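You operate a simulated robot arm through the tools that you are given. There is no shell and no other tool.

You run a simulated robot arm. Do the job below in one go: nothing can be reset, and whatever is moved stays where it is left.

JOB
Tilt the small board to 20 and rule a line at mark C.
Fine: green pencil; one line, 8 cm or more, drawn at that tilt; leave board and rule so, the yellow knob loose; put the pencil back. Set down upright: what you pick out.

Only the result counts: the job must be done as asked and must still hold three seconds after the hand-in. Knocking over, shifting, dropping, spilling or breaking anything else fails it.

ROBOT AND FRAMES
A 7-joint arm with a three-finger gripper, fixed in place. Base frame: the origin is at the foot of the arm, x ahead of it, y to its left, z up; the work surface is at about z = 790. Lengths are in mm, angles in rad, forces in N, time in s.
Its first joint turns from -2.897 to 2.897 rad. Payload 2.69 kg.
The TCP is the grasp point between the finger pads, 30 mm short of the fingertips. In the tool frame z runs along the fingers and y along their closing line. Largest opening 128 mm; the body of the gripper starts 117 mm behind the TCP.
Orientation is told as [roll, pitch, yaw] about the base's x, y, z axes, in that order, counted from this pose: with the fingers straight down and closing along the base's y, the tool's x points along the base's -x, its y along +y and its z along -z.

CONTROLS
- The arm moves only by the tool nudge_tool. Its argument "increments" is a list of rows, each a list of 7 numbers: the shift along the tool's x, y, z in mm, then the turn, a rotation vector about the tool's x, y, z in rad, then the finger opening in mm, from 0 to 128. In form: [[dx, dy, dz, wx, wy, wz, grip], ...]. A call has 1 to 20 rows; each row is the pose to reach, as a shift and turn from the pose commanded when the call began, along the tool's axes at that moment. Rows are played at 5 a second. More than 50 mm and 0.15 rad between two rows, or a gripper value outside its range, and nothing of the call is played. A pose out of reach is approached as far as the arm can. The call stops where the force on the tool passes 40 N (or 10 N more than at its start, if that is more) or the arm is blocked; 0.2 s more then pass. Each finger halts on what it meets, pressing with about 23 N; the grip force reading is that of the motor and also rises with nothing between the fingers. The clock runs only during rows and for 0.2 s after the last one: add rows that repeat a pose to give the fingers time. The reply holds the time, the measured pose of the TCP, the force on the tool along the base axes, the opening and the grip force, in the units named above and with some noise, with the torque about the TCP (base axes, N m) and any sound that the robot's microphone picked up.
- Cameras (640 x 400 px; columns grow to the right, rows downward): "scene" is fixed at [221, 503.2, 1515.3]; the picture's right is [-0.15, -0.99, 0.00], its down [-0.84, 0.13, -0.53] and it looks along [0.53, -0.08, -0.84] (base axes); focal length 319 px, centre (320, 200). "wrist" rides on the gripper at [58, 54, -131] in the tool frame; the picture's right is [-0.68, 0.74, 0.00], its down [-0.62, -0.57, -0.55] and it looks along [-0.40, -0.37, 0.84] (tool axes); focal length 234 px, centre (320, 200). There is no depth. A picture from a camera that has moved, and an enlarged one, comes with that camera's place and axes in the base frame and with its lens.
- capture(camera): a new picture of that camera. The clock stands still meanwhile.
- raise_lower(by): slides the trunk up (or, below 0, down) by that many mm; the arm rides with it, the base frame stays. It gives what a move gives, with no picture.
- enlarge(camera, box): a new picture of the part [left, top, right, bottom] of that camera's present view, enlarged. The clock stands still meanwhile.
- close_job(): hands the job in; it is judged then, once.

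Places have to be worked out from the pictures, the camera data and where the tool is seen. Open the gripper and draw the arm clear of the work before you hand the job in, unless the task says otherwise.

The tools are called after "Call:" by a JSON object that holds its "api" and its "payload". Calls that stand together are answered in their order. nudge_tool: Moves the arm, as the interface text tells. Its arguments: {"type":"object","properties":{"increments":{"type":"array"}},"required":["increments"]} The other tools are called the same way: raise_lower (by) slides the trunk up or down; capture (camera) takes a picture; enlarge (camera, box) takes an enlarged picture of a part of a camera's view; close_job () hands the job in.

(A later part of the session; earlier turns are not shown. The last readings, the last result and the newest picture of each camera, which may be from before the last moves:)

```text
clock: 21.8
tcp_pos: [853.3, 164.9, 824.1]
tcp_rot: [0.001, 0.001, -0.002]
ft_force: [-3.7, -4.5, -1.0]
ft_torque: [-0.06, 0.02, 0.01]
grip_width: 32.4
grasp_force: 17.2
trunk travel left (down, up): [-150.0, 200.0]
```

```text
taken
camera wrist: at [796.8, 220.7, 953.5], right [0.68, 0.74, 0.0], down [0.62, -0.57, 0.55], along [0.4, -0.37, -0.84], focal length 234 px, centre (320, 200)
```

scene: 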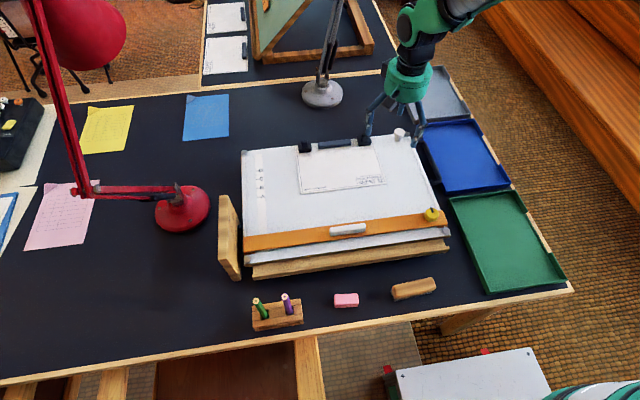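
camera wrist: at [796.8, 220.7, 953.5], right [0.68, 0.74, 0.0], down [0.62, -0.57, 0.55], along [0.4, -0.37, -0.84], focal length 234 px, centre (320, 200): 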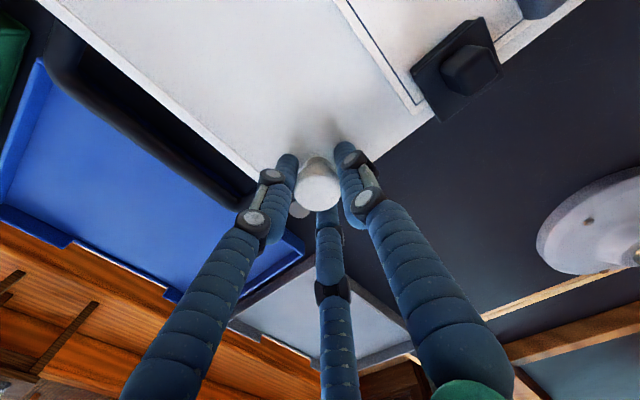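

The grip is solid. I'll lift the first 2° along the hinge arc (pivot about x=515, z=785) and watch force and sound.

Call:
{"api": "nudge_tool", "payload": {"increments": [[0.36, 0, -2.96, 0, -0.0087, 0, 10], [0.72, 0, -5.92, 0, -0.01745, 0, 10], [1.13, 0, -8.88, 0, -0.0262, 0, 10], [1.55, 0, -11.83, 0, -0.0349, 0, 10], [1.55, 0, -11.83, 0, -0.0349, 0, 10]]}}

Call:
{"api": "capture", "payload": {"camera": "scene"}}

```text
clock: 23.0
tcp_pos: [852.7, 165.5, 833.4]
tcp_rot: [-0.001, -0.032, -0.003]
ft_force: [-11.6, -9.3, -2.0]
ft_torque: [-0.08, 0.15, -0.09]
grip_width: 31.9
grasp_force: 16.2
trunk travel left (down, up): [-150.0, 200.0]
```

```text
taken
```

scene: 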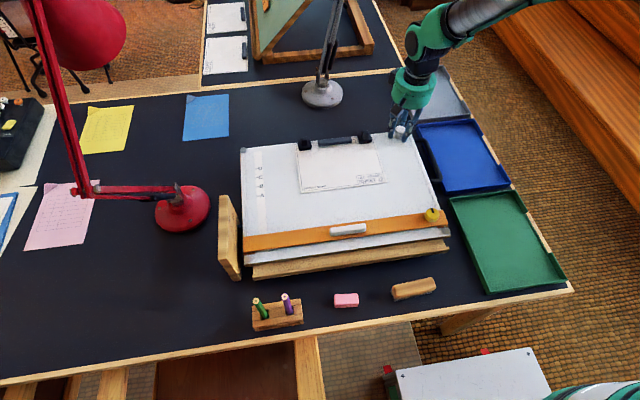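

TCP rose about 10 mm with little vertical load. I'll check whether the board actually rose or the fingers slipped up the knob.

Call:
{"api": "enlarge", "payload": {"camera": "scene", "box": [376, 90, 456, 150]}}

Call:
{"api": "enlarge", "payload": {"camera": "scene", "box": [215, 120, 375, 280]}}

Call:
{"api": "enlarge", "payload": {"camera": "wrist", "box": [250, 130, 390, 230]}}

```text
6.67 times, centred on (416, 120) of scene
camera zoom: at [221.0, 503.2, 1515.3], right [-0.15, -0.99, 0.0], down [-0.84, 0.13, -0.53], along [0.53, -0.08, -0.84], focal length 2130 px, centre (-320, 733)
```

zoom: 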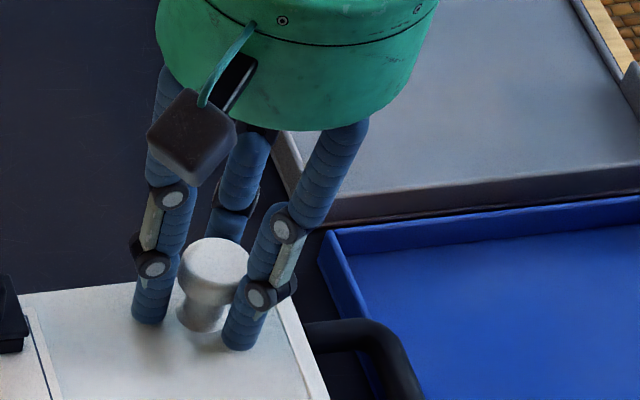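

```text
2.50 times, centred on (295, 200) of scene
camera zoom: at [221.0, 503.2, 1515.3], right [-0.15, -0.99, 0.0], down [-0.84, 0.13, -0.53], along [0.53, -0.08, -0.84], focal length 799 px, centre (382, 200)
```

zoom: 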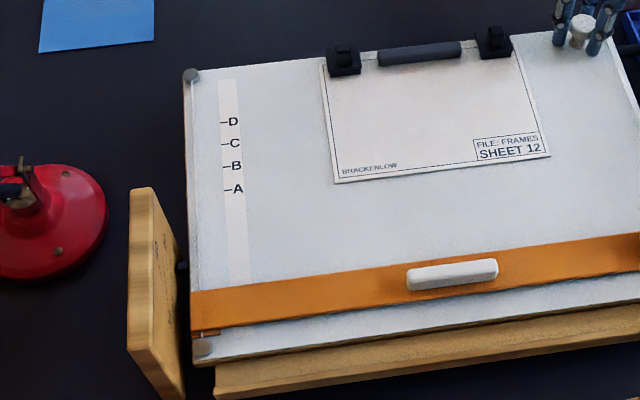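

```text
4.00 times, centred on (320, 180) of wrist
camera zoom: at [790.4, 220.6, 963.0], right [0.68, 0.74, 0.02], down [0.6, -0.57, 0.57], along [0.43, -0.37, -0.82], focal length 937 px, centre (320, 280)
```

zoom: 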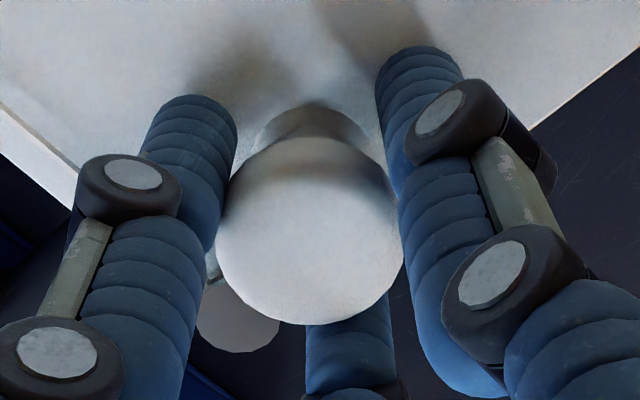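

The knob rose with the board, which needs almost no vertical force. I'll continue along the arc to about 10°, shifting the command slightly to relax the side force.

Call:
{"api": "nudge_tool", "payload": {"increments": [[1.6, -1, -2, 0, -0.006, 0, 10], [2.8, -2, -8.9, 0, -0.0262, 0, 10], [4.2, -2, -13.4, 0, -0.039, 0, 10], [5.7, -2, -17.8, 0, -0.0524, 0, 10], [7.4, -2, -26.5, 0, -0.0785, 0, 10], [9.1, -2, -35.2, 0, -0.1047, 0, 10], [10.5, -2, -41, 0, -0.122, 0, 10], [11.9, -2, -46.7, 0, -0.1396, 0, 10], [11.9, -2, -46.7, 0, -0.1396, 0, 10]]}}

Call:
{"api": "capture", "payload": {"camera": "scene"}}

Call:
{"api": "enlarge", "payload": {"camera": "scene", "box": [215, 160, 275, 260]}}

```text
clock: 25.0
tcp_pos: [841.3, 164.6, 882.1]
tcp_rot: [0.001, -0.174, -0.001]
ft_force: [2.1, -4.3, 2.2]
ft_torque: [-0.09, 0.0, -0.03]
grip_width: 30.1
grasp_force: 45.0
trunk travel left (down, up): [-150.0, 200.0]
```

```text
taken
```

scene: 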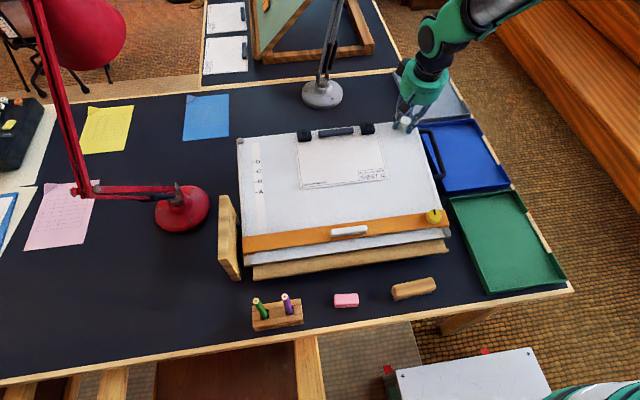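

```text
4.00 times, centred on (245, 210) of scene
camera zoom: at [221.0, 503.2, 1515.3], right [-0.15, -0.99, 0.0], down [-0.84, 0.13, -0.53], along [0.53, -0.08, -0.84], focal length 1278 px, centre (620, 160)
```

zoom: 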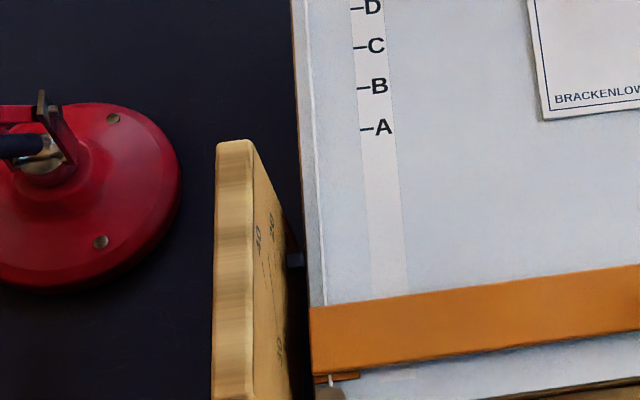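

Angle from the TCP arc is about 10.0°, the radius is consistent with the pivot, and forces are small. Continuing to 20°.

Call:
{"api": "nudge_tool", "payload": {"increments": [[0.8, 0, -5.9, 0, -0.0175, 0, 10], [1.6, 0, -11.75, 0, -0.0349, 0, 10], [2.6, 0, -17.6, 0, -0.0524, 0, 10], [3.6, 0, -23.5, 0, -0.0698, 0, 10], [4.7, 0, -29.3, 0, -0.0873, 0, 10], [5.9, 0, -35.1, 0, -0.1047, 0, 10], [7.3, 0, -40.9, 0, -0.1222, 0, 10], [8.7, 0, -46.6, 0, -0.1396, 0, 10], [10.3, 0, -52.4, 0, -0.1571, 0, 10], [11.9, 0, -58.05, 0, -0.1745, 0, 10], [11.9, 0, -58.05, 0, -0.1745, 0, 10], [11.9, 0, -58.05, 0, -0.1745, 0, 10]]}}

Call:
{"api": "capture", "payload": {"camera": "scene"}}

Call:
{"api": "enlarge", "payload": {"camera": "scene", "box": [215, 160, 275, 260]}}

```text
clock: 27.6
tcp_pos: [817.7, 163.9, 936.3]
tcp_rot: [-0.002, -0.345, 0.001]
ft_force: [-23.3, 0.3, -9.6]
ft_torque: [0.07, 0.29, -0.03]
grip_width: 30.3
grasp_force: 45.0
trunk travel left (down, up): [-150.0, 200.0]
```

```text
taken
```

scene: 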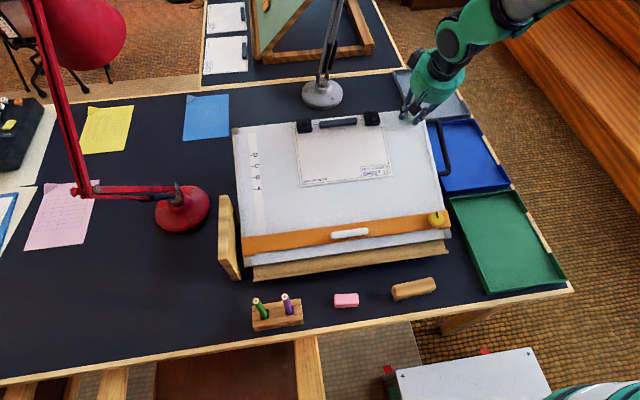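

```text
4.00 times, centred on (245, 210) of scene
camera zoom: at [221.0, 503.2, 1515.3], right [-0.15, -0.99, 0.0], down [-0.84, 0.13, -0.53], along [0.53, -0.08, -0.84], focal length 1278 px, centre (620, 160)
```

zoom: 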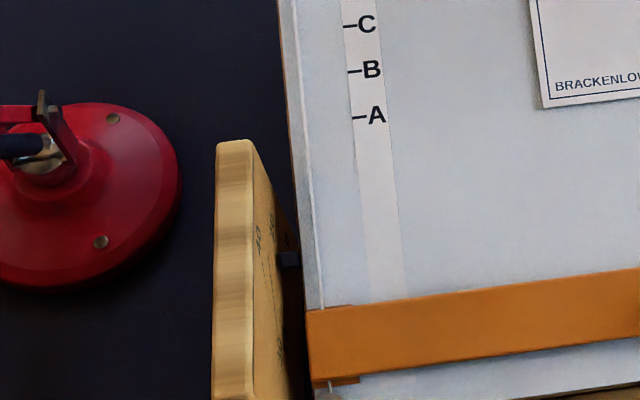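

The arc gives ≈20.0° with tangential force near zero, so the board isn't hanging on the hand. I'll relax the radial force and open the fingers a little to see whether the board stays.

Call:
{"api": "nudge_tool", "payload": {"increments": [[1.4, 0, 0, 0, 0, 0, 10], [1.4, 0, 0, 0, 0, 0, 10], [1.4, 0, 0, 0, 0, 0, 33], [1.4, 0, 0, 0, 0, 0, 38], [1.4, 0, 0, 0, 0, 0, 44], [1.4, 0, 0, 0, 0, 0, 44]]}}

Call:
{"api": "enlarge", "payload": {"camera": "scene", "box": [376, 80, 456, 140]}}

Call:
{"api": "enlarge", "payload": {"camera": "scene", "box": [215, 160, 275, 260]}}

```text
clock: 29.0
tcp_pos: [818.1, 164.8, 936.4]
tcp_rot: [-0.001, -0.349, -0.001]
ft_force: [-0.1, 0.1, -0.4]
ft_torque: [0.0, 0.03, 0.04]
grip_width: 44.1
grasp_force: 0.1
trunk travel left (down, up): [-150.0, 200.0]
```

```text
6.67 times, centred on (416, 110) of scene
camera zoom: at [221.0, 503.2, 1515.3], right [-0.15, -0.99, 0.0], down [-0.84, 0.13, -0.53], along [0.53, -0.08, -0.84], focal length 2130 px, centre (-320, 800)
```

zoom: 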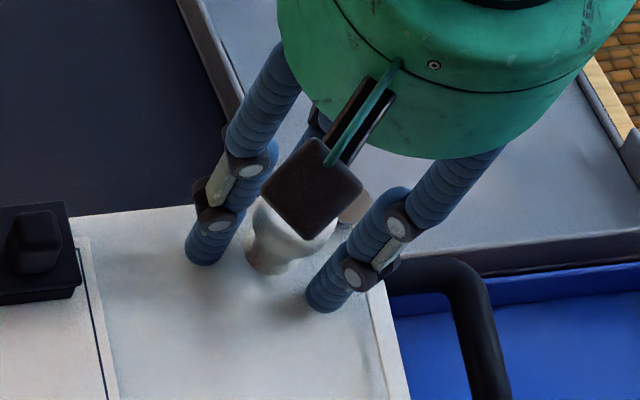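

```text
4.00 times, centred on (245, 210) of scene
camera zoom: at [221.0, 503.2, 1515.3], right [-0.15, -0.99, 0.0], down [-0.84, 0.13, -0.53], along [0.53, -0.08, -0.84], focal length 1278 px, centre (620, 160)
```

zoom: 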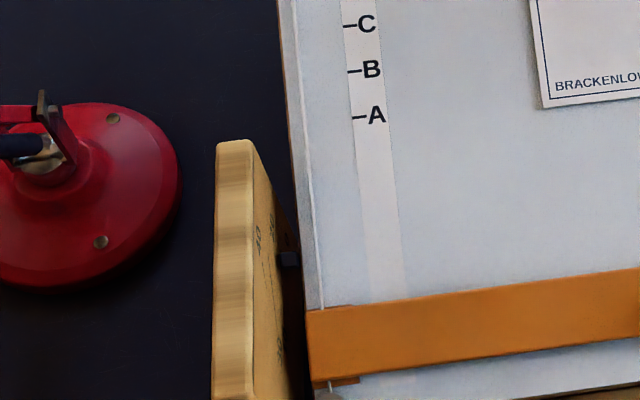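

The board holds by itself. I'll withdraw along the fingers and bring the tool back to vertical, then go to the earlier viewpoint to read the scale.

Call:
{"api": "nudge_tool", "payload": {"increments": [[0, 0, -10, 0, 0, 0, 64], [0, 0, -30, 0, 0, 0, 64], [0, 0, -60, 0, 0, 0, 64], [0, 0, -90, 0, 0, 0, 64], [0, 0, -110, 0, 0.1, 0, 64], [0, 0, -120, 0, 0.2, 0, 90], [10, 0, -125, 0, 0.3, 0, 127], [20, 0, -130, 0, 0.349, 0, 127]]}}

```text
clock: 30.8
tcp_pos: [754.2, 163.9, 1050.9]
tcp_rot: [0.001, 0.001, -0.001]
ft_force: [-0.4, 0.1, 0.1]
ft_torque: [0.03, 0.0, 0.03]
grip_width: 127.0
grasp_force: 0.0
trunk travel left (down, up): [-150.0, 200.0]
```

Now back to the scale-viewing pose used before (yaw 2.3, TCP about (599.5, 477, 985)).

Call:
{"api": "nudge_tool", "payload": {"increments": [[10, 20, 4, 0, 0, -0.145, 127], [20, 40, 8, 0, 0, -0.29, 127], [30, 60, 12, 0, 0, -0.435, 127], [40, 80, 16, 0, 0, -0.58, 127], [50, 100, 20, 0, 0, -0.725, 127], [60, 120, 25, 0, 0, -0.87, 127], [70, 140, 30, 0, 0, -1.015, 127], [80, 160, 35, 0, 0, -1.16, 127], [90, 180, 40, 0, 0, -1.305, 127], [100, 200, 45, 0, 0, -1.45, 127], [110, 220, 50, 0, 0, -1.595, 127], [120, 240, 55, 0, 0, -1.74, 127], [130, 260, 60, 0, 0, -1.885, 127], [140, 280, 63, 0, 0, -2.03, 127], [148, 298, 66, 0, 0, -2.175, 127], [154.7, 313, 66, 0, 0, -2.299, 127], [154.7, 313, 66, 0, 0, -2.299, 127]]}}

Call:
{"api": "capture", "payload": {"camera": "wrist"}}

Call:
{"api": "enlarge", "payload": {"camera": "wrist", "box": [270, 195, 400, 276]}}

Call:
{"api": "capture", "payload": {"camera": "scene"}}

```text
clock: 34.4
tcp_pos: [599.5, 477.7, 986.9]
tcp_rot: [0.002, 0.001, 2.299]
ft_force: [-0.1, 0.5, 0.0]
ft_torque: [-0.01, -0.01, 0.0]
grip_width: 126.9
grasp_force: 0.0
trunk travel left (down, up): [-150.0, 200.0]
```

```text
taken
camera wrist: at [598.9, 399.3, 1116.0], right [-1.0, 0.01, 0.0], down [0.01, 0.84, 0.55], along [0.01, 0.55, -0.84], focal length 234 px, centre (320, 200)
```

wrist: 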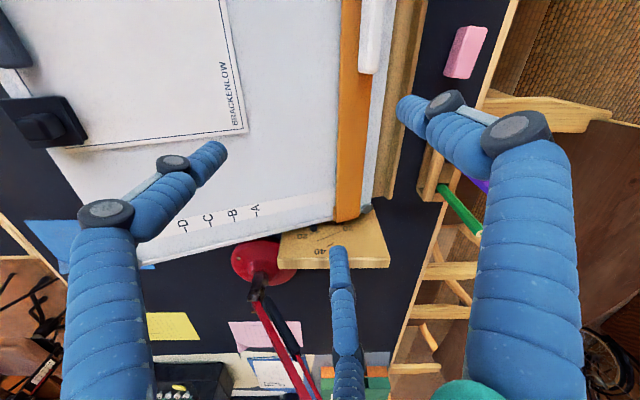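

```text
4.92 times, centred on (335, 236) of wrist
camera zoom: at [598.9, 399.3, 1116.0], right [-1.0, 0.01, 0.0], down [0.01, 0.84, 0.55], along [0.01, 0.55, -0.84], focal length 1153 px, centre (246, 25)
```

zoom: 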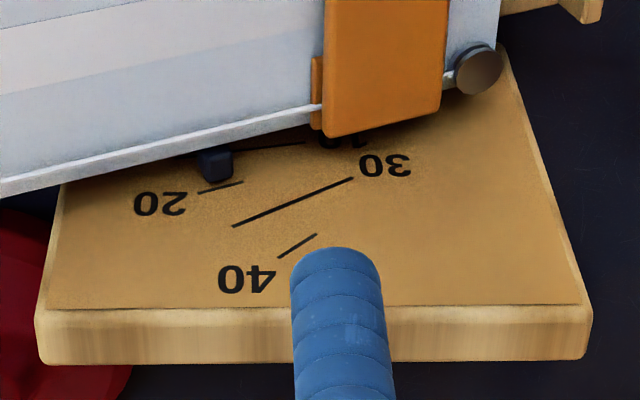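

```text
taken
```

scene: 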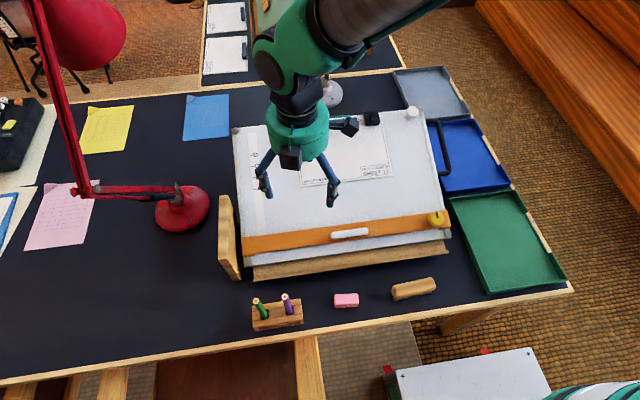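

The pointer peg is now near the 20 tick. I'll enlarge further to compare it with how it sat at 0.

Call:
{"api": "enlarge", "payload": {"camera": "wrist", "box": [295, 205, 345, 240]}}

Call:
{"api": "enlarge", "payload": {"camera": "wrist", "box": [330, 0, 410, 80]}}

```text
11.43 times, centred on (320, 222) of wrist
camera zoom: at [598.9, 399.3, 1116.0], right [-1.0, 0.01, 0.0], down [0.01, 0.84, 0.55], along [0.01, 0.55, -0.84], focal length 2676 px, centre (320, -57)
```

zoom: 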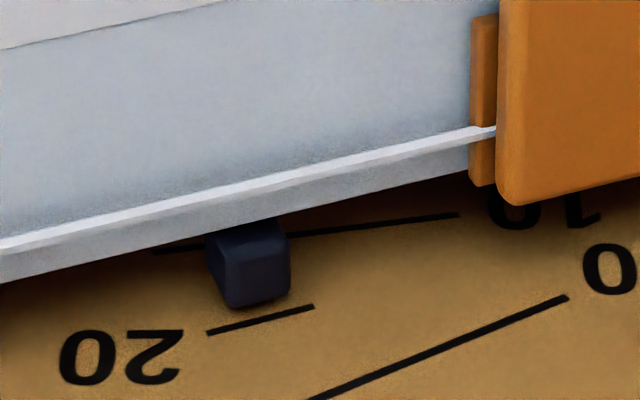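

```text
5.00 times, centred on (370, 40) of wrist
camera zoom: at [598.9, 399.3, 1116.0], right [-1.0, 0.01, 0.0], down [0.01, 0.84, 0.55], along [0.01, 0.55, -0.84], focal length 1171 px, centre (70, 1000)
```

zoom: 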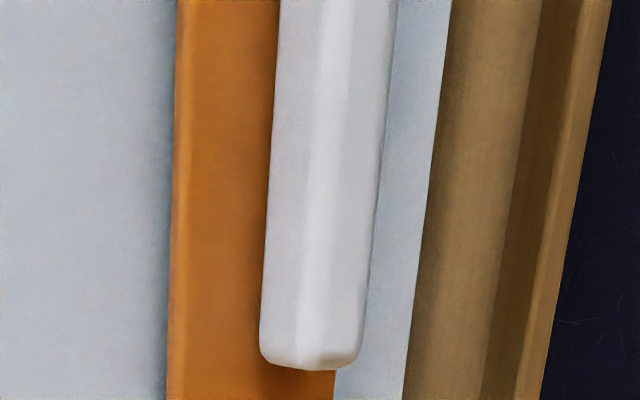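

The peg's swing matches a 20° rotation about (518, 765), both from its image position and from the hand's arc, so the tilt is 20° within about half a degree. Now for the rule: I'll turn to yaw 1.571 so the fingers close across its white grip, and move above it.

Call:
{"api": "nudge_tool", "payload": {"increments": [[4, 20, 4, 0, 0, 0.13, 127], [8, 41, 8, 0, 0, 0.26, 110], [12, 62, 12, 0, 0, 0.39, 90], [16, 83, 16, 0, 0, 0.52, 70], [20, 104, 20, 0, 0, 0.64, 70], [21.9, 124.1, 25, 0, 0, 0.728, 70], [21.9, 124.1, 25, 0, 0, 0.728, 70]]}}

Call:
{"api": "capture", "payload": {"camera": "wrist"}}

Call:
{"api": "enlarge", "payload": {"camera": "wrist", "box": [260, 120, 380, 200]}}

```text
clock: 36.0
tcp_pos: [522.2, 379.0, 961.6]
tcp_rot: [0.001, -0.001, 1.568]
ft_force: [-0.4, 0.3, 0.0]
ft_torque: [0.01, -0.02, 0.03]
grip_width: 69.9
grasp_force: 0.0
trunk travel left (down, up): [-150.0, 200.0]
```

```text
taken
camera wrist: at [468.1, 321.7, 1090.5], right [-0.74, 0.68, 0.0], down [0.57, 0.61, 0.55], along [0.37, 0.4, -0.84], focal length 234 px, centre (320, 200)
```

wrist: 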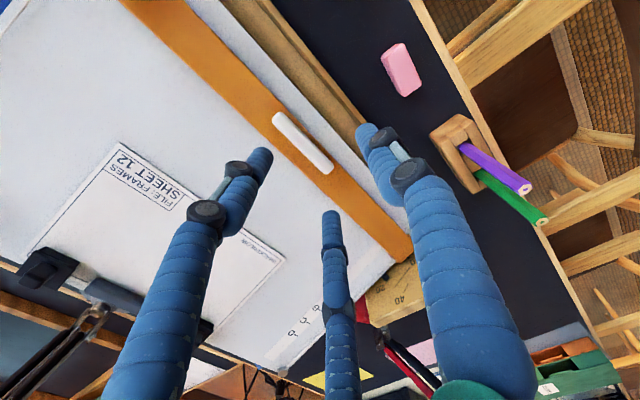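

```text
5.00 times, centred on (320, 160) of wrist
camera zoom: at [468.1, 321.7, 1090.5], right [-0.74, 0.68, 0.0], down [0.57, 0.61, 0.55], along [0.37, 0.4, -0.84], focal length 1171 px, centre (320, 400)
```

zoom: 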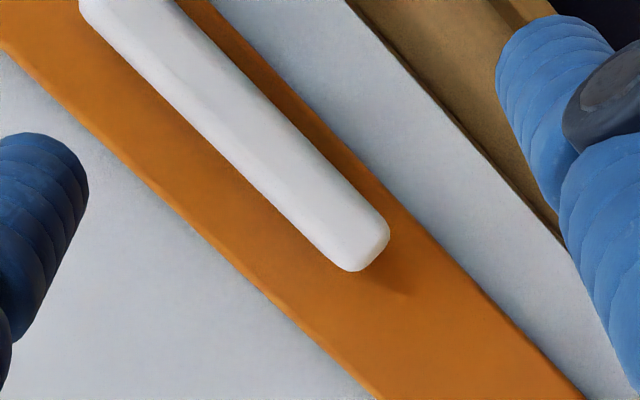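

The white grip spans y≈341–423, centred at about 49 mm up-board from the hinge. I'll tilt the tool 20° to match the board and come to a pre-grasp point above it.

Call:
{"api": "nudge_tool", "payload": {"increments": [[0, 0, 15, 0.1, 0, 0, 70], [-1, 1, 30, 0.22, 0, 0, 70], [-2, 2, 45, 0.349, 0, 0, 70], [-3, 2.6, 57.7, 0.349, 0, 0, 70], [-3, 2.6, 57.7, 0.349, 0, 0, 70]]}}

Call:
{"api": "capture", "payload": {"camera": "wrist"}}

Call:
{"api": "enlarge", "payload": {"camera": "scene", "box": [290, 130, 420, 260]}}

```text
clock: 37.2
tcp_pos: [520.1, 381.1, 902.5]
tcp_rot: [-0.347, -0.001, 1.57]
ft_force: [-0.8, -1.1, -0.8]
ft_torque: [-0.03, -0.02, -0.01]
grip_width: 69.7
grasp_force: 0.1
trunk travel left (down, up): [-150.0, 200.0]
```

```text
taken
camera wrist: at [424.5, 324.5, 1006.6], right [-0.69, 0.68, -0.25], down [0.34, 0.62, 0.71], along [0.63, 0.4, -0.66], focal length 234 px, centre (320, 200)
```

wrist: 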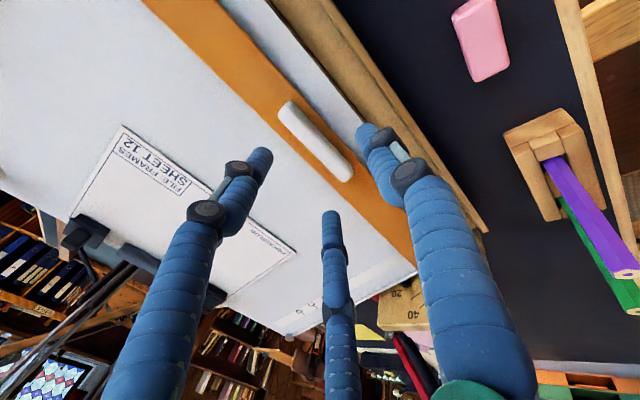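

```text
3.08 times, centred on (355, 195) of scene
camera zoom: at [221.0, 503.2, 1515.3], right [-0.15, -0.99, 0.0], down [-0.84, 0.13, -0.53], along [0.53, -0.08, -0.84], focal length 983 px, centre (212, 215)
```

zoom: 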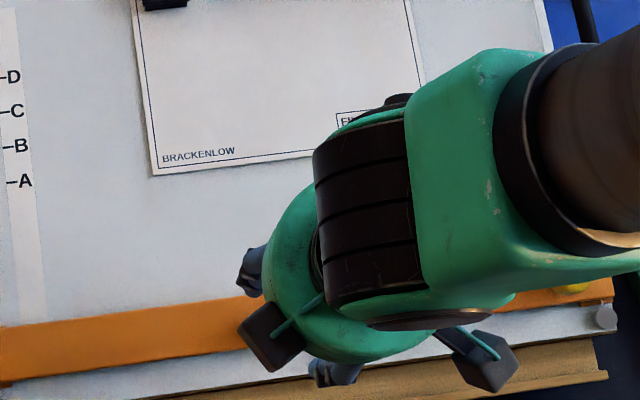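

The grip lies on the tool axis in the picture. I'll descend along the tool axis to leave the tips about 10 mm above the rule, and look.

Call:
{"api": "nudge_tool", "payload": {"increments": [[0, 0, 20, 0, 0, 0, 70], [0, 0, 40, 0, 0, 0, 60], [0, 0, 55, 0, 0, 0, 50], [0, 0, 66, 0, 0, 0, 50], [0, 0, 66, 0, 0, 0, 50]]}}

Call:
{"api": "capture", "payload": {"camera": "wrist"}}

Call:
{"api": "enlarge", "payload": {"camera": "wrist", "box": [250, 120, 390, 230]}}

```text
clock: 38.4
tcp_pos: [542.6, 381.0, 842.7]
tcp_rot: [-0.348, 0.001, 1.569]
ft_force: [-3.3, -3.0, 13.2]
ft_torque: [-0.17, -0.32, -0.26]
grip_width: 50.7
grasp_force: 0.4
trunk travel left (down, up): [-150.0, 200.0]
```

```text
taken
camera wrist: at [446.1, 324.3, 945.9], right [-0.69, 0.68, -0.25], down [0.34, 0.61, 0.71], along [0.64, 0.4, -0.66], focal length 234 px, centre (320, 200)
```

wrist: 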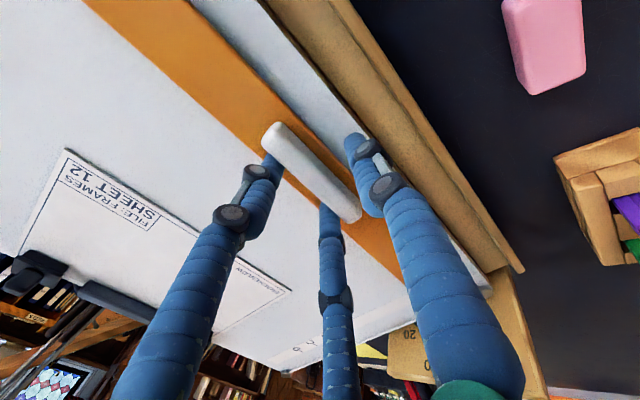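

```text
3.64 times, centred on (320, 175) of wrist
camera zoom: at [446.1, 324.3, 945.9], right [-0.69, 0.68, -0.25], down [0.34, 0.61, 0.71], along [0.64, 0.4, -0.66], focal length 852 px, centre (320, 291)
```

zoom: 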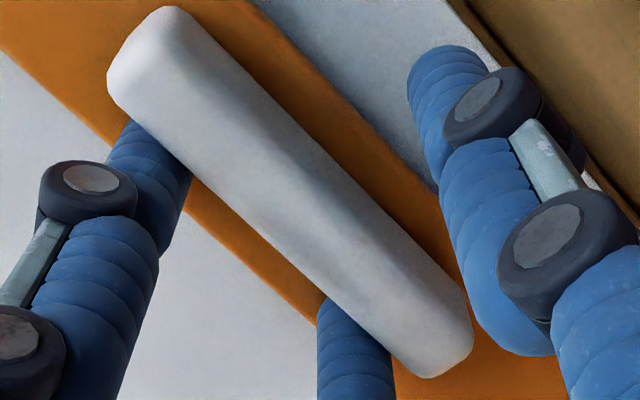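

The tips touched a surface with about 13 N normal to the board, which must be the rule's top, so I'm at the right depth. I'll back off 1.5 mm and close slowly on the white grip.

Call:
{"api": "nudge_tool", "payload": {"increments": [[0, 0, -1.5, 0, 0, 0, 50], [0, 0, -1.5, 0, 0, 0, 40], [0, 0, -1.5, 0, 0, 0, 34], [0, 0, -1.5, 0, 0, 0, 30], [0, 0, -1.5, 0, 0, 0, 28]]}}

Call:
{"api": "enlarge", "payload": {"camera": "wrist", "box": [250, 120, 390, 230]}}

```text
clock: 39.6
tcp_pos: [542.1, 382.0, 843.9]
tcp_rot: [-0.348, -0.003, 1.569]
ft_force: [19.9, -6.6, 15.0]
ft_torque: [-0.48, -0.83, -0.13]
grip_width: 41.8
grasp_force: 9.7
trunk travel left (down, up): [-150.0, 200.0]
```

```text
3.64 times, centred on (320, 175) of wrist
camera zoom: at [446.8, 324.1, 947.1], right [-0.69, 0.68, -0.25], down [0.34, 0.61, 0.71], along [0.64, 0.4, -0.66], focal length 852 px, centre (320, 291)
```

zoom: 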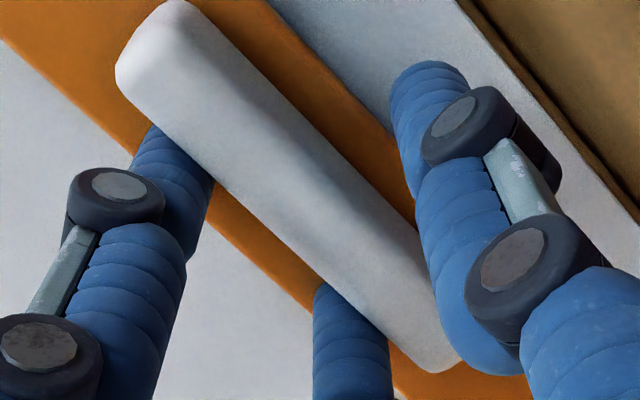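

The two up-board fingers touch the grip first while the third still has a gap, so all three fingers are physical: two on one side, one on the other. I'll shift the tool about 4 mm up-board and 1 mm back, then close again.

Call:
{"api": "nudge_tool", "payload": {"increments": [[0, 0, 0, 0, 0, 0, 50], [0, -4, -1, 0, 0, 0, 50], [0, -4, -1, 0, 0, 0, 40], [0, -4, -1, 0, 0, 0, 34], [0, -4, -1, 0, 0, 0, 30], [0, -4, -1, 0, 0, 0, 28]]}}

```text
clock: 41.0
tcp_pos: [545.1, 381.0, 844.9]
tcp_rot: [-0.346, 0.0, 1.569]
ft_force: [7.7, -1.8, 0.8]
ft_torque: [-0.1, -0.17, -0.01]
grip_width: 31.8
grasp_force: 2.6
trunk travel left (down, up): [-150.0, 200.0]
```

Contact now comes at 31.8 mm with less force. I'll shift another 2 mm up-board and close fully.

Call:
{"api": "nudge_tool", "payload": {"increments": [[0, -2.3, 0, 0, 0, 0, 34], [0, -2.3, 0, 0, 0, 0, 28], [0, -2.3, 0, 0, 0, 0, 24], [0, -2.3, 0, 0, 0, 0, 20], [0, -2.3, 0, 0, 0, 0, 12], [0, -2.3, 0, 0, 0, 0, 10]]}}

Call:
{"api": "enlarge", "payload": {"camera": "wrist", "box": [250, 120, 390, 230]}}

```text
clock: 42.4
tcp_pos: [546.8, 380.4, 845.1]
tcp_rot: [-0.348, 0.001, 1.571]
ft_force: [-3.2, 2.1, -1.4]
ft_torque: [0.02, -0.06, 0.03]
grip_width: 25.7
grasp_force: 44.9
trunk travel left (down, up): [-150.0, 200.0]
```

```text
3.64 times, centred on (320, 175) of wrist
camera zoom: at [450.9, 324.2, 949.3], right [-0.69, 0.68, -0.25], down [0.35, 0.62, 0.71], along [0.63, 0.4, -0.66], focal length 852 px, centre (320, 291)
```

zoom: 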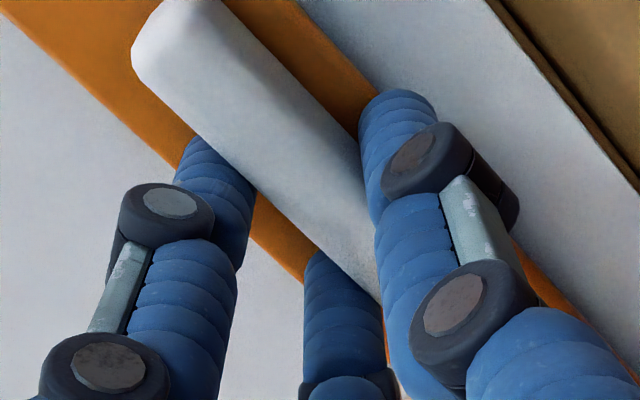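

The grip is held firmly with low net force. I'll try sliding the rule up-board 6 mm to see whether the brake is free.

Call:
{"api": "nudge_tool", "payload": {"increments": [[0, -2, 0, 0, 0, 0, 10], [0, -4, 0, 0, 0, 0, 10], [0, -6, 0, 0, 0, 0, 10], [0, -6, 0, 0, 0, 0, 10]]}}

Call:
{"api": "capture", "payload": {"camera": "scene"}}

```text
clock: 43.4
tcp_pos: [552.1, 381.3, 848.3]
tcp_rot: [-0.349, 0.002, 1.57]
ft_force: [-1.6, 0.9, -2.1]
ft_torque: [-0.04, -0.07, 0.02]
grip_width: 25.4
grasp_force: 44.8
trunk travel left (down, up): [-150.0, 200.0]
```

```text
taken
```

scene: 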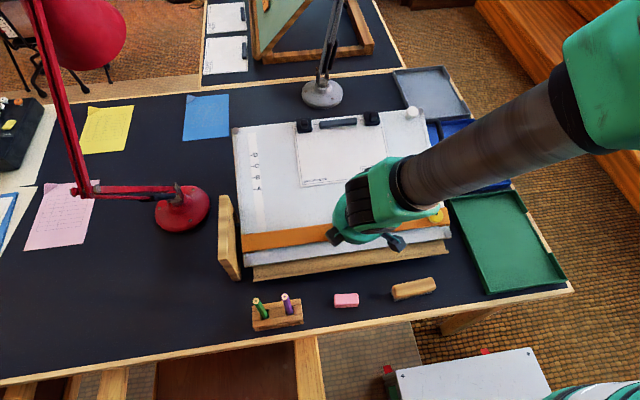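

The rule slides with only about 2 N, so the brake is loose. I'll move it 110 mm further up-board and watch the force.

Call:
{"api": "nudge_tool", "payload": {"increments": [[0, -8, 0, 0, 0, 0, 10], [0, -16, 0, 0, 0, 0, 10], [0, -24, 0, 0, 0, 0, 10], [0, -32, 0, 0, 0, 0, 10], [0, -40, 0, 0, 0, 0, 10], [0, -48, 0, 0, 0, 0, 10], [0, -56, 0, 0, 0, 0, 10], [0, -64, 0, 0, 0, 0, 10], [0, -72, 0, 0, 0, 0, 10], [0, -80, 0, 0, 0, 0, 10], [0, -88, 0, 0, 0, 0, 10], [0, -96, 0, 0, 0, 0, 10], [0, -104, 0, 0, 0, 0, 10], [0, -110, 0, 0, 0, 0, 10], [0, -110, 0, 0, 0, 0, 10]]}}

Call:
{"api": "capture", "payload": {"camera": "scene"}}

Call:
{"api": "capture", "payload": {"camera": "wrist"}}

```text
clock: 46.6
tcp_pos: [655.6, 382.3, 885.8]
tcp_rot: [-0.348, -0.001, 1.569]
ft_force: [1.3, 4.7, -1.8]
ft_torque: [-0.18, 0.03, 0.02]
grip_width: 25.5
grasp_force: 44.5
trunk travel left (down, up): [-150.0, 200.0]
```

```text
taken
```

scene: 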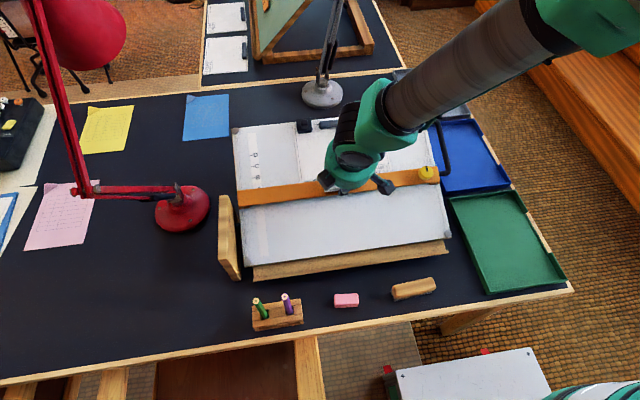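

```text
taken
camera wrist: at [561.0, 324.1, 989.2], right [-0.69, 0.68, -0.25], down [0.35, 0.62, 0.71], along [0.63, 0.4, -0.66], focal length 234 px, centre (320, 200)
```

wrist: 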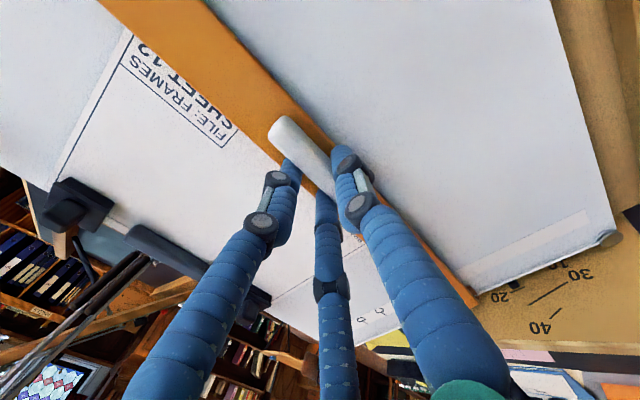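

The rule follows. Enlarging the marks to see how far its upper edge is from C.

Call:
{"api": "enlarge", "payload": {"camera": "scene", "box": [228, 140, 292, 210]}}

Call:
{"api": "enlarge", "payload": {"camera": "wrist", "box": [330, 270, 420, 350]}}

```text
5.71 times, centred on (260, 175) of scene
camera zoom: at [221.0, 503.2, 1515.3], right [-0.15, -0.99, 0.0], down [-0.84, 0.13, -0.53], along [0.53, -0.08, -0.84], focal length 1825 px, centre (663, 343)
```

zoom: 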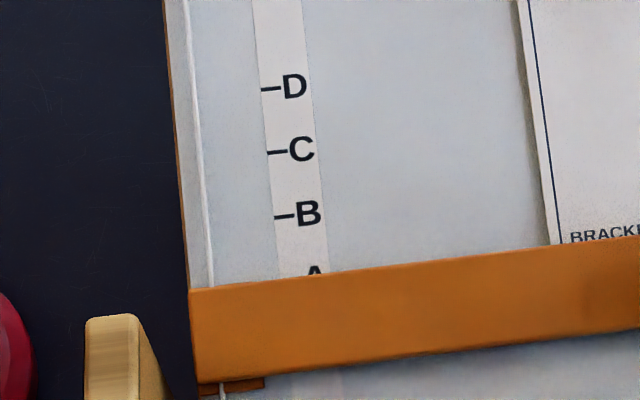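

```text
5.00 times, centred on (375, 310) of wrist
camera zoom: at [561.0, 324.1, 989.2], right [-0.69, 0.68, -0.25], down [0.35, 0.62, 0.71], along [0.63, 0.4, -0.66], focal length 1171 px, centre (45, -350)
```

zoom: 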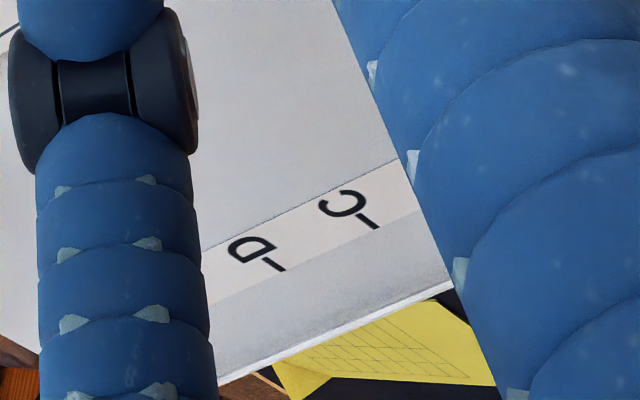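

The apparent upper edge is about at A; C is two steps (60.4 mm) further. I'll move 56 mm up-board, then fine-tune with close views.

Call:
{"api": "nudge_tool", "payload": {"increments": [[0, -8, 0, 0, 0, 0, 10], [0, -16, 0, 0, 0, 0, 10], [0, -24, 0, 0, 0, 0, 10], [0, -32, 0, 0, 0, 0, 10], [0, -40, 0, 0, 0, 0, 10], [0, -48, 0, 0, 0, 0, 10], [0, -52, 0, 0, 0, 0, 10], [0, -56, 0, 0, 0, 0, 10], [0, -56, 0, 0, 0, 0, 10]]}}

Call:
{"api": "capture", "payload": {"camera": "scene"}}

Call:
{"api": "enlarge", "payload": {"camera": "scene", "box": [228, 140, 276, 200]}}

Call:
{"api": "capture", "payload": {"camera": "wrist"}}

```text
clock: 48.6
tcp_pos: [707.7, 380.5, 904.6]
tcp_rot: [-0.346, 0.001, 1.57]
ft_force: [-1.9, 1.8, -1.1]
ft_torque: [0.02, 0.23, 0.01]
grip_width: 25.5
grasp_force: 45.3
trunk travel left (down, up): [-150.0, 200.0]
```

```text
taken
```

scene: 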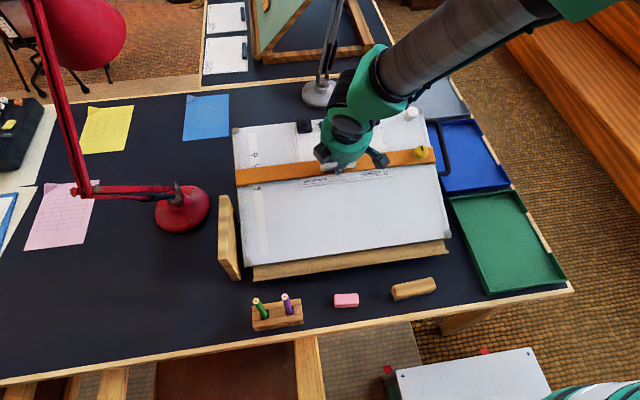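

```text
6.67 times, centred on (252, 170) of scene
camera zoom: at [221.0, 503.2, 1515.3], right [-0.15, -0.99, 0.0], down [-0.84, 0.13, -0.53], along [0.53, -0.08, -0.84], focal length 2130 px, centre (773, 400)
```

zoom: 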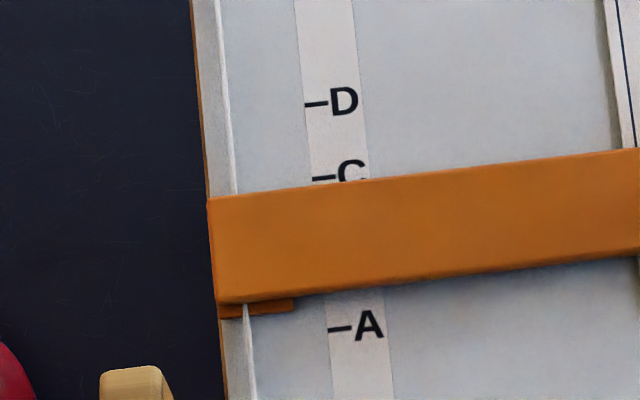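

```text
taken
camera wrist: at [613.1, 324.1, 1007.6], right [-0.69, 0.68, -0.25], down [0.34, 0.62, 0.71], along [0.63, 0.4, -0.66], focal length 234 px, centre (320, 200)
```

wrist: 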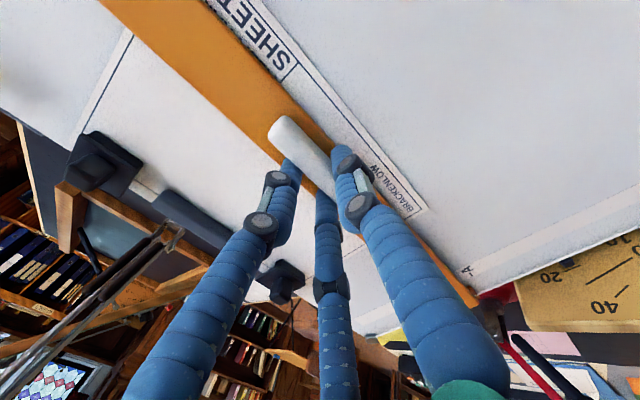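

Apparent edge is about 3 mm below C from this angle. Before fine-tuning, I'll open the fingers slightly and check that the rule stays put on the slope.

Call:
{"api": "nudge_tool", "payload": {"increments": [[0, 0, 0, 0, 0, 0, 24], [0, 0, 0, 0, 0, 0, 28], [0, 0, 0, 0, 0, 0, 34], [0, 0, 0, 0, 0, 0, 40], [0, 0, 0, 0, 0, 0, 40], [0, 0, 0, 0, 0, 0, 40]]}}

Call:
{"api": "enlarge", "payload": {"camera": "scene", "box": [228, 140, 276, 200]}}

Call:
{"api": "enlarge", "payload": {"camera": "wrist", "box": [250, 100, 390, 220]}}

```text
clock: 50.0
tcp_pos: [708.3, 380.6, 903.3]
tcp_rot: [-0.347, -0.001, 1.571]
ft_force: [-0.2, -0.1, -0.3]
ft_torque: [0.03, -0.02, -0.01]
grip_width: 40.1
grasp_force: 0.1
trunk travel left (down, up): [-150.0, 200.0]
```

```text
6.67 times, centred on (252, 170) of scene
camera zoom: at [221.0, 503.2, 1515.3], right [-0.15, -0.99, 0.0], down [-0.84, 0.13, -0.53], along [0.53, -0.08, -0.84], focal length 2130 px, centre (773, 400)
```

zoom: 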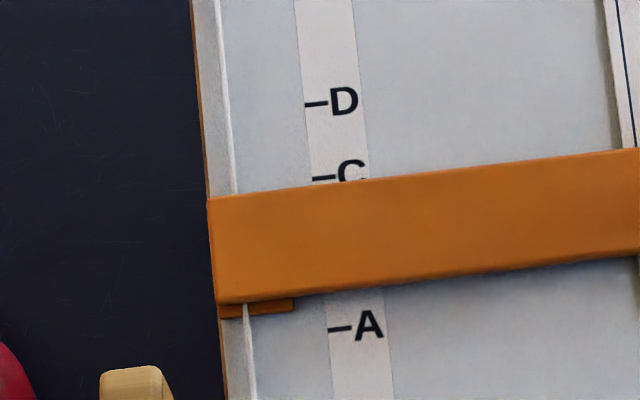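

```text
3.33 times, centred on (320, 160) of wrist
camera zoom: at [613.0, 323.9, 1007.7], right [-0.69, 0.68, -0.25], down [0.35, 0.62, 0.71], along [0.63, 0.4, -0.66], focal length 781 px, centre (320, 333)
```

zoom: 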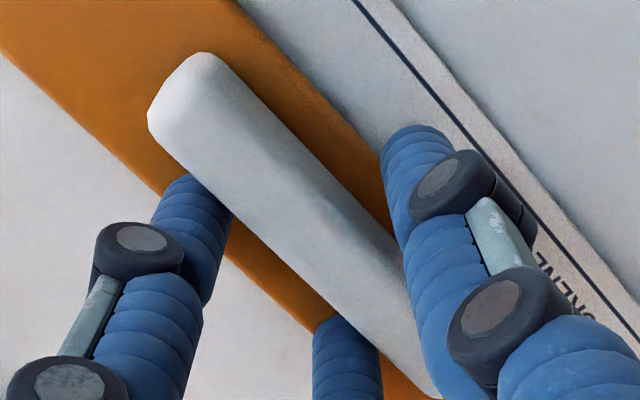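

The rule stays when released with the knob loose. I'll back away and place the wrist camera in the plane of the rule's upper edge, so the edge and mark C can be compared without parallax.

Call:
{"api": "nudge_tool", "payload": {"increments": [[0, 0, -15, 0, 0, 0, 50], [0, 0, -44, 0, 0, 0, 60], [0, 0, -60, 0, 0, 0, 90], [-25, -16, -60, 0, 0, 0, 127], [-50, -32, -60, 0, 0, 0, 127], [-75, -48, -60, 0, 0, 0, 127], [-100, -64, -55, 0, 0, 0, 127], [-127.4, -79.9, -44.1, 0, 0, 0, 127], [-127.4, -79.9, -44.1, 0, 0, 0, 127]]}}

Call:
{"api": "capture", "payload": {"camera": "wrist"}}

Call:
{"api": "capture", "payload": {"camera": "scene"}}

```text
clock: 52.0
tcp_pos: [770.0, 509.5, 972.1]
tcp_rot: [-0.347, 0.002, 1.571]
ft_force: [1.0, 0.6, 0.2]
ft_torque: [-0.04, -0.03, -0.01]
grip_width: 127.4
grasp_force: 0.0
trunk travel left (down, up): [-150.0, 200.0]
```

```text
taken
camera wrist: at [674.2, 451.7, 1075.6], right [-0.69, 0.68, -0.25], down [0.35, 0.62, 0.71], along [0.63, 0.4, -0.66], focal length 234 px, centre (320, 200)
```

wrist: 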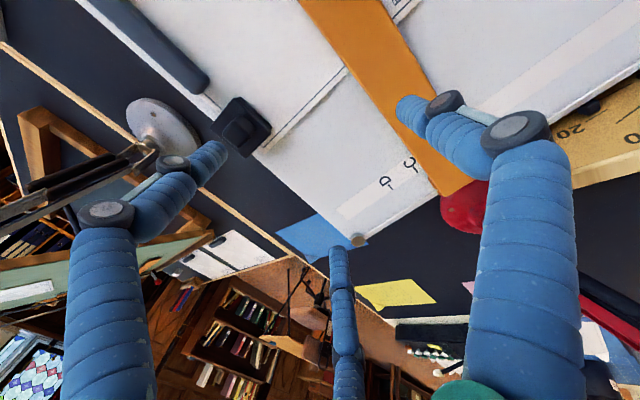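

```text
taken
```

scene: 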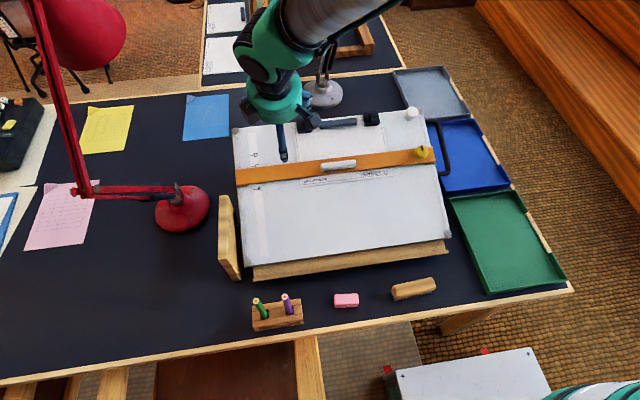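

Call:
{"api": "enlarge", "payload": {"camera": "wrist", "box": [340, 110, 460, 210]}}

Call:
{"api": "enlarge", "payload": {"camera": "wrist", "box": [375, 140, 435, 190]}}

Call:
{"api": "enlarge", "payload": {"camera": "scene", "box": [280, 100, 440, 200]}}

```text
4.00 times, centred on (400, 160) of wrist
camera zoom: at [674.2, 451.7, 1075.6], right [-0.69, 0.68, -0.25], down [0.35, 0.62, 0.71], along [0.63, 0.4, -0.66], focal length 937 px, centre (0, 360)
```

zoom: 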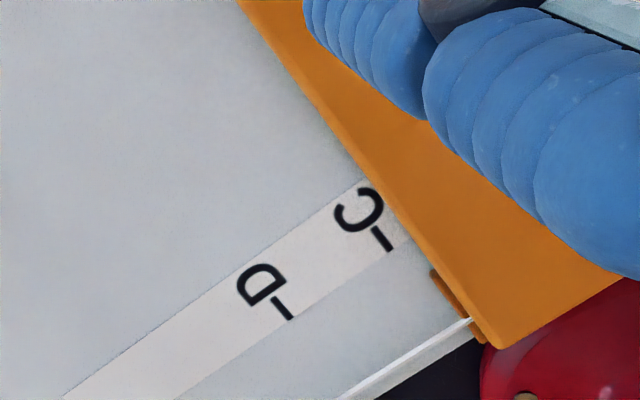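

```text
8.00 times, centred on (405, 165) of wrist
camera zoom: at [674.2, 451.7, 1075.6], right [-0.69, 0.68, -0.25], down [0.35, 0.62, 0.71], along [0.63, 0.4, -0.66], focal length 1873 px, centre (-360, 480)
```

zoom: 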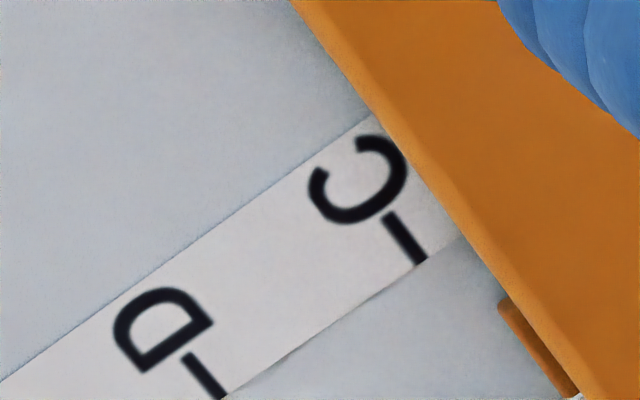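

```text
4.00 times, centred on (360, 150) of scene
camera zoom: at [221.0, 503.2, 1515.3], right [-0.15, -0.99, 0.0], down [-0.84, 0.13, -0.53], along [0.53, -0.08, -0.84], focal length 1278 px, centre (160, 400)
```

zoom: 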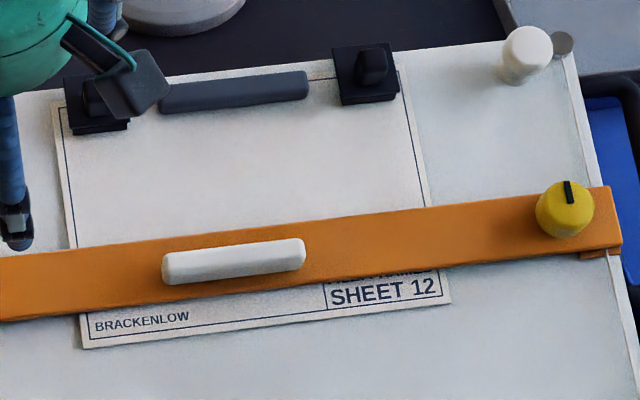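

From this viewpoint the rule's edge is about 6.8 mm below tick C, using the D–C spacing as scale. I'll go back to the same grasp point and re-grip the handle.

Call:
{"api": "nudge_tool", "payload": {"increments": [[27.4, 15.9, -10.9, 0, 0, 0, 127], [52.4, 31.9, -15.9, 0, 0, 0, 100], [77.4, 47.9, -15.9, 0, 0, 0, 70], [102.4, 63.9, -15.9, 0, 0, 0, 50], [127.4, 79.9, -15.9, 0, 0, 0, 50], [127.4, 79.9, 0, 0, 0, 0, 48], [127.4, 79.9, 20, 0, 0, 0, 44], [127.4, 79.9, 34, 0, 0, 0, 44], [127.4, 79.9, 43.5, 0, 0, 0, 42], [127.4, 79.9, 43.5, 0, 0, 0, 40]]}}

Call:
{"api": "nudge_tool", "payload": {"increments": [[0, 0, 0, 0, 0, 0, 34], [0, 0, 0, 0, 0, 0, 28], [0, 0, 0, 0, 0, 0, 24], [0, 0, 0, 0, 0, 0, 12], [0, 0, 0, 0, 0, 0, 10], [0, 0, 0, 0, 0, 0, 10]]}}

```text
clock: 54.2
tcp_pos: [707.6, 381.4, 905.2]
tcp_rot: [-0.348, 0.001, 1.571]
ft_force: [0.1, -0.4, 0.0]
ft_torque: [-0.01, -0.01, 0.0]
grip_width: 39.8
grasp_force: 0.1
trunk travel left (down, up): [-150.0, 200.0]
```

```text
clock: 55.6
tcp_pos: [708.1, 380.8, 905.5]
tcp_rot: [-0.348, 0.0, 1.571]
ft_force: [1.0, 0.8, 0.0]
ft_torque: [0.05, 0.13, 0.05]
grip_width: 25.6
grasp_force: 44.8
trunk travel left (down, up): [-150.0, 200.0]
```

The handle is gripped with almost no disturbance. Now I'll slide it 6.8 mm up-board, settle and release.

Call:
{"api": "nudge_tool", "payload": {"increments": [[0, -2.5, 0, 0, 0, 0, 10], [0, -5, 0, 0, 0, 0, 10], [0, -6.8, 0, 0, 0, 0, 10], [0, -6.8, 0, 0, 0, 0, 10], [0, -6.8, 0, 0, 0, 0, 10]]}}

Call:
{"api": "enlarge", "payload": {"camera": "scene", "box": [228, 140, 276, 200]}}

```text
clock: 56.8
tcp_pos: [715.2, 380.4, 906.2]
tcp_rot: [-0.347, 0.001, 1.57]
ft_force: [-4.5, -5.5, -0.8]
ft_torque: [-0.44, 0.32, -0.12]
grip_width: 25.9
grasp_force: 45.4
trunk travel left (down, up): [-150.0, 200.0]
```

```text
6.67 times, centred on (252, 170) of scene
camera zoom: at [221.0, 503.2, 1515.3], right [-0.15, -0.99, 0.0], down [-0.84, 0.13, -0.53], along [0.53, -0.08, -0.84], focal length 2130 px, centre (773, 400)
```

zoom: 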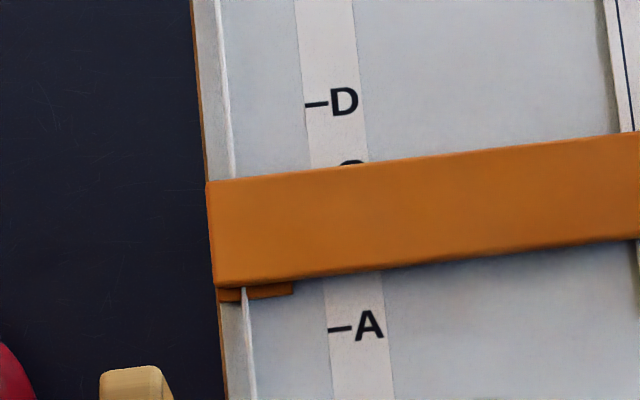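

Moved as commanded. Release and return to the no-parallax view to verify.

Call:
{"api": "nudge_tool", "payload": {"increments": [[0, 0, 0, 0, 0, 0, 24], [0, 0, 0, 0, 0, 0, 28], [0, 0, 0, 0, 0, 0, 34], [0, 0, 0, 0, 0, 0, 44], [0, 0, -15, 0, 0, 0, 50], [0, 0, -44, 0, 0, 0, 60], [0, 0, -60, 0, 0, 0, 90], [-25, -14, -60, 0, 0, 0, 127], [-50, -28, -60, 0, 0, 0, 127], [-75, -42, -60, 0, 0, 0, 127], [-100, -58, -55, 0, 0, 0, 127], [-127.4, -73.1, -44.1, 0, 0, 0, 127], [-127.4, -73.1, -44.1, 0, 0, 0, 127]]}}

Call:
{"api": "enlarge", "payload": {"camera": "wrist", "box": [375, 140, 435, 190]}}

Call:
{"api": "enlarge", "payload": {"camera": "wrist", "box": [340, 110, 460, 210]}}

```text
clock: 59.6
tcp_pos: [768.8, 509.4, 974.0]
tcp_rot: [-0.348, 0.002, 1.571]
ft_force: [0.6, -0.8, -1.4]
ft_torque: [-0.07, 0.0, 0.0]
grip_width: 126.9
grasp_force: 0.1
trunk travel left (down, up): [-150.0, 200.0]
```

```text
8.00 times, centred on (405, 165) of wrist
camera zoom: at [673.3, 452.9, 1076.4], right [-0.69, 0.68, -0.25], down [0.35, 0.62, 0.71], along [0.63, 0.4, -0.66], focal length 1873 px, centre (-360, 480)
```

zoom: 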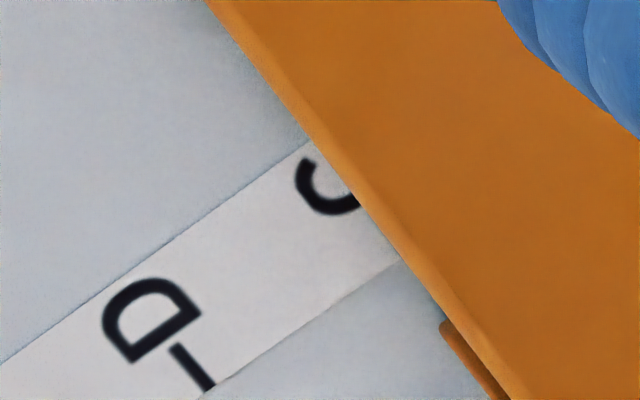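

```text
4.00 times, centred on (400, 160) of wrist
camera zoom: at [673.3, 452.9, 1076.4], right [-0.69, 0.68, -0.25], down [0.35, 0.62, 0.71], along [0.63, 0.4, -0.66], focal length 937 px, centre (0, 360)
```

zoom: 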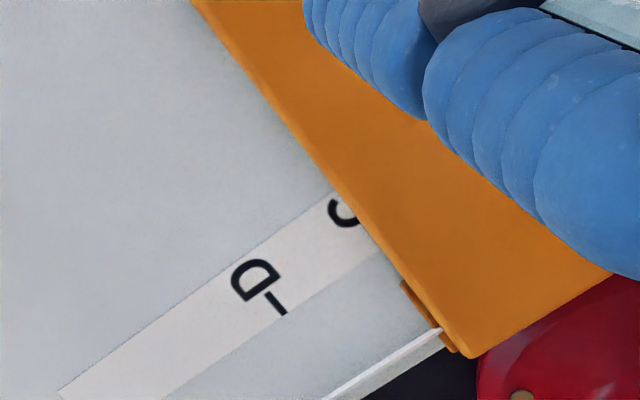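

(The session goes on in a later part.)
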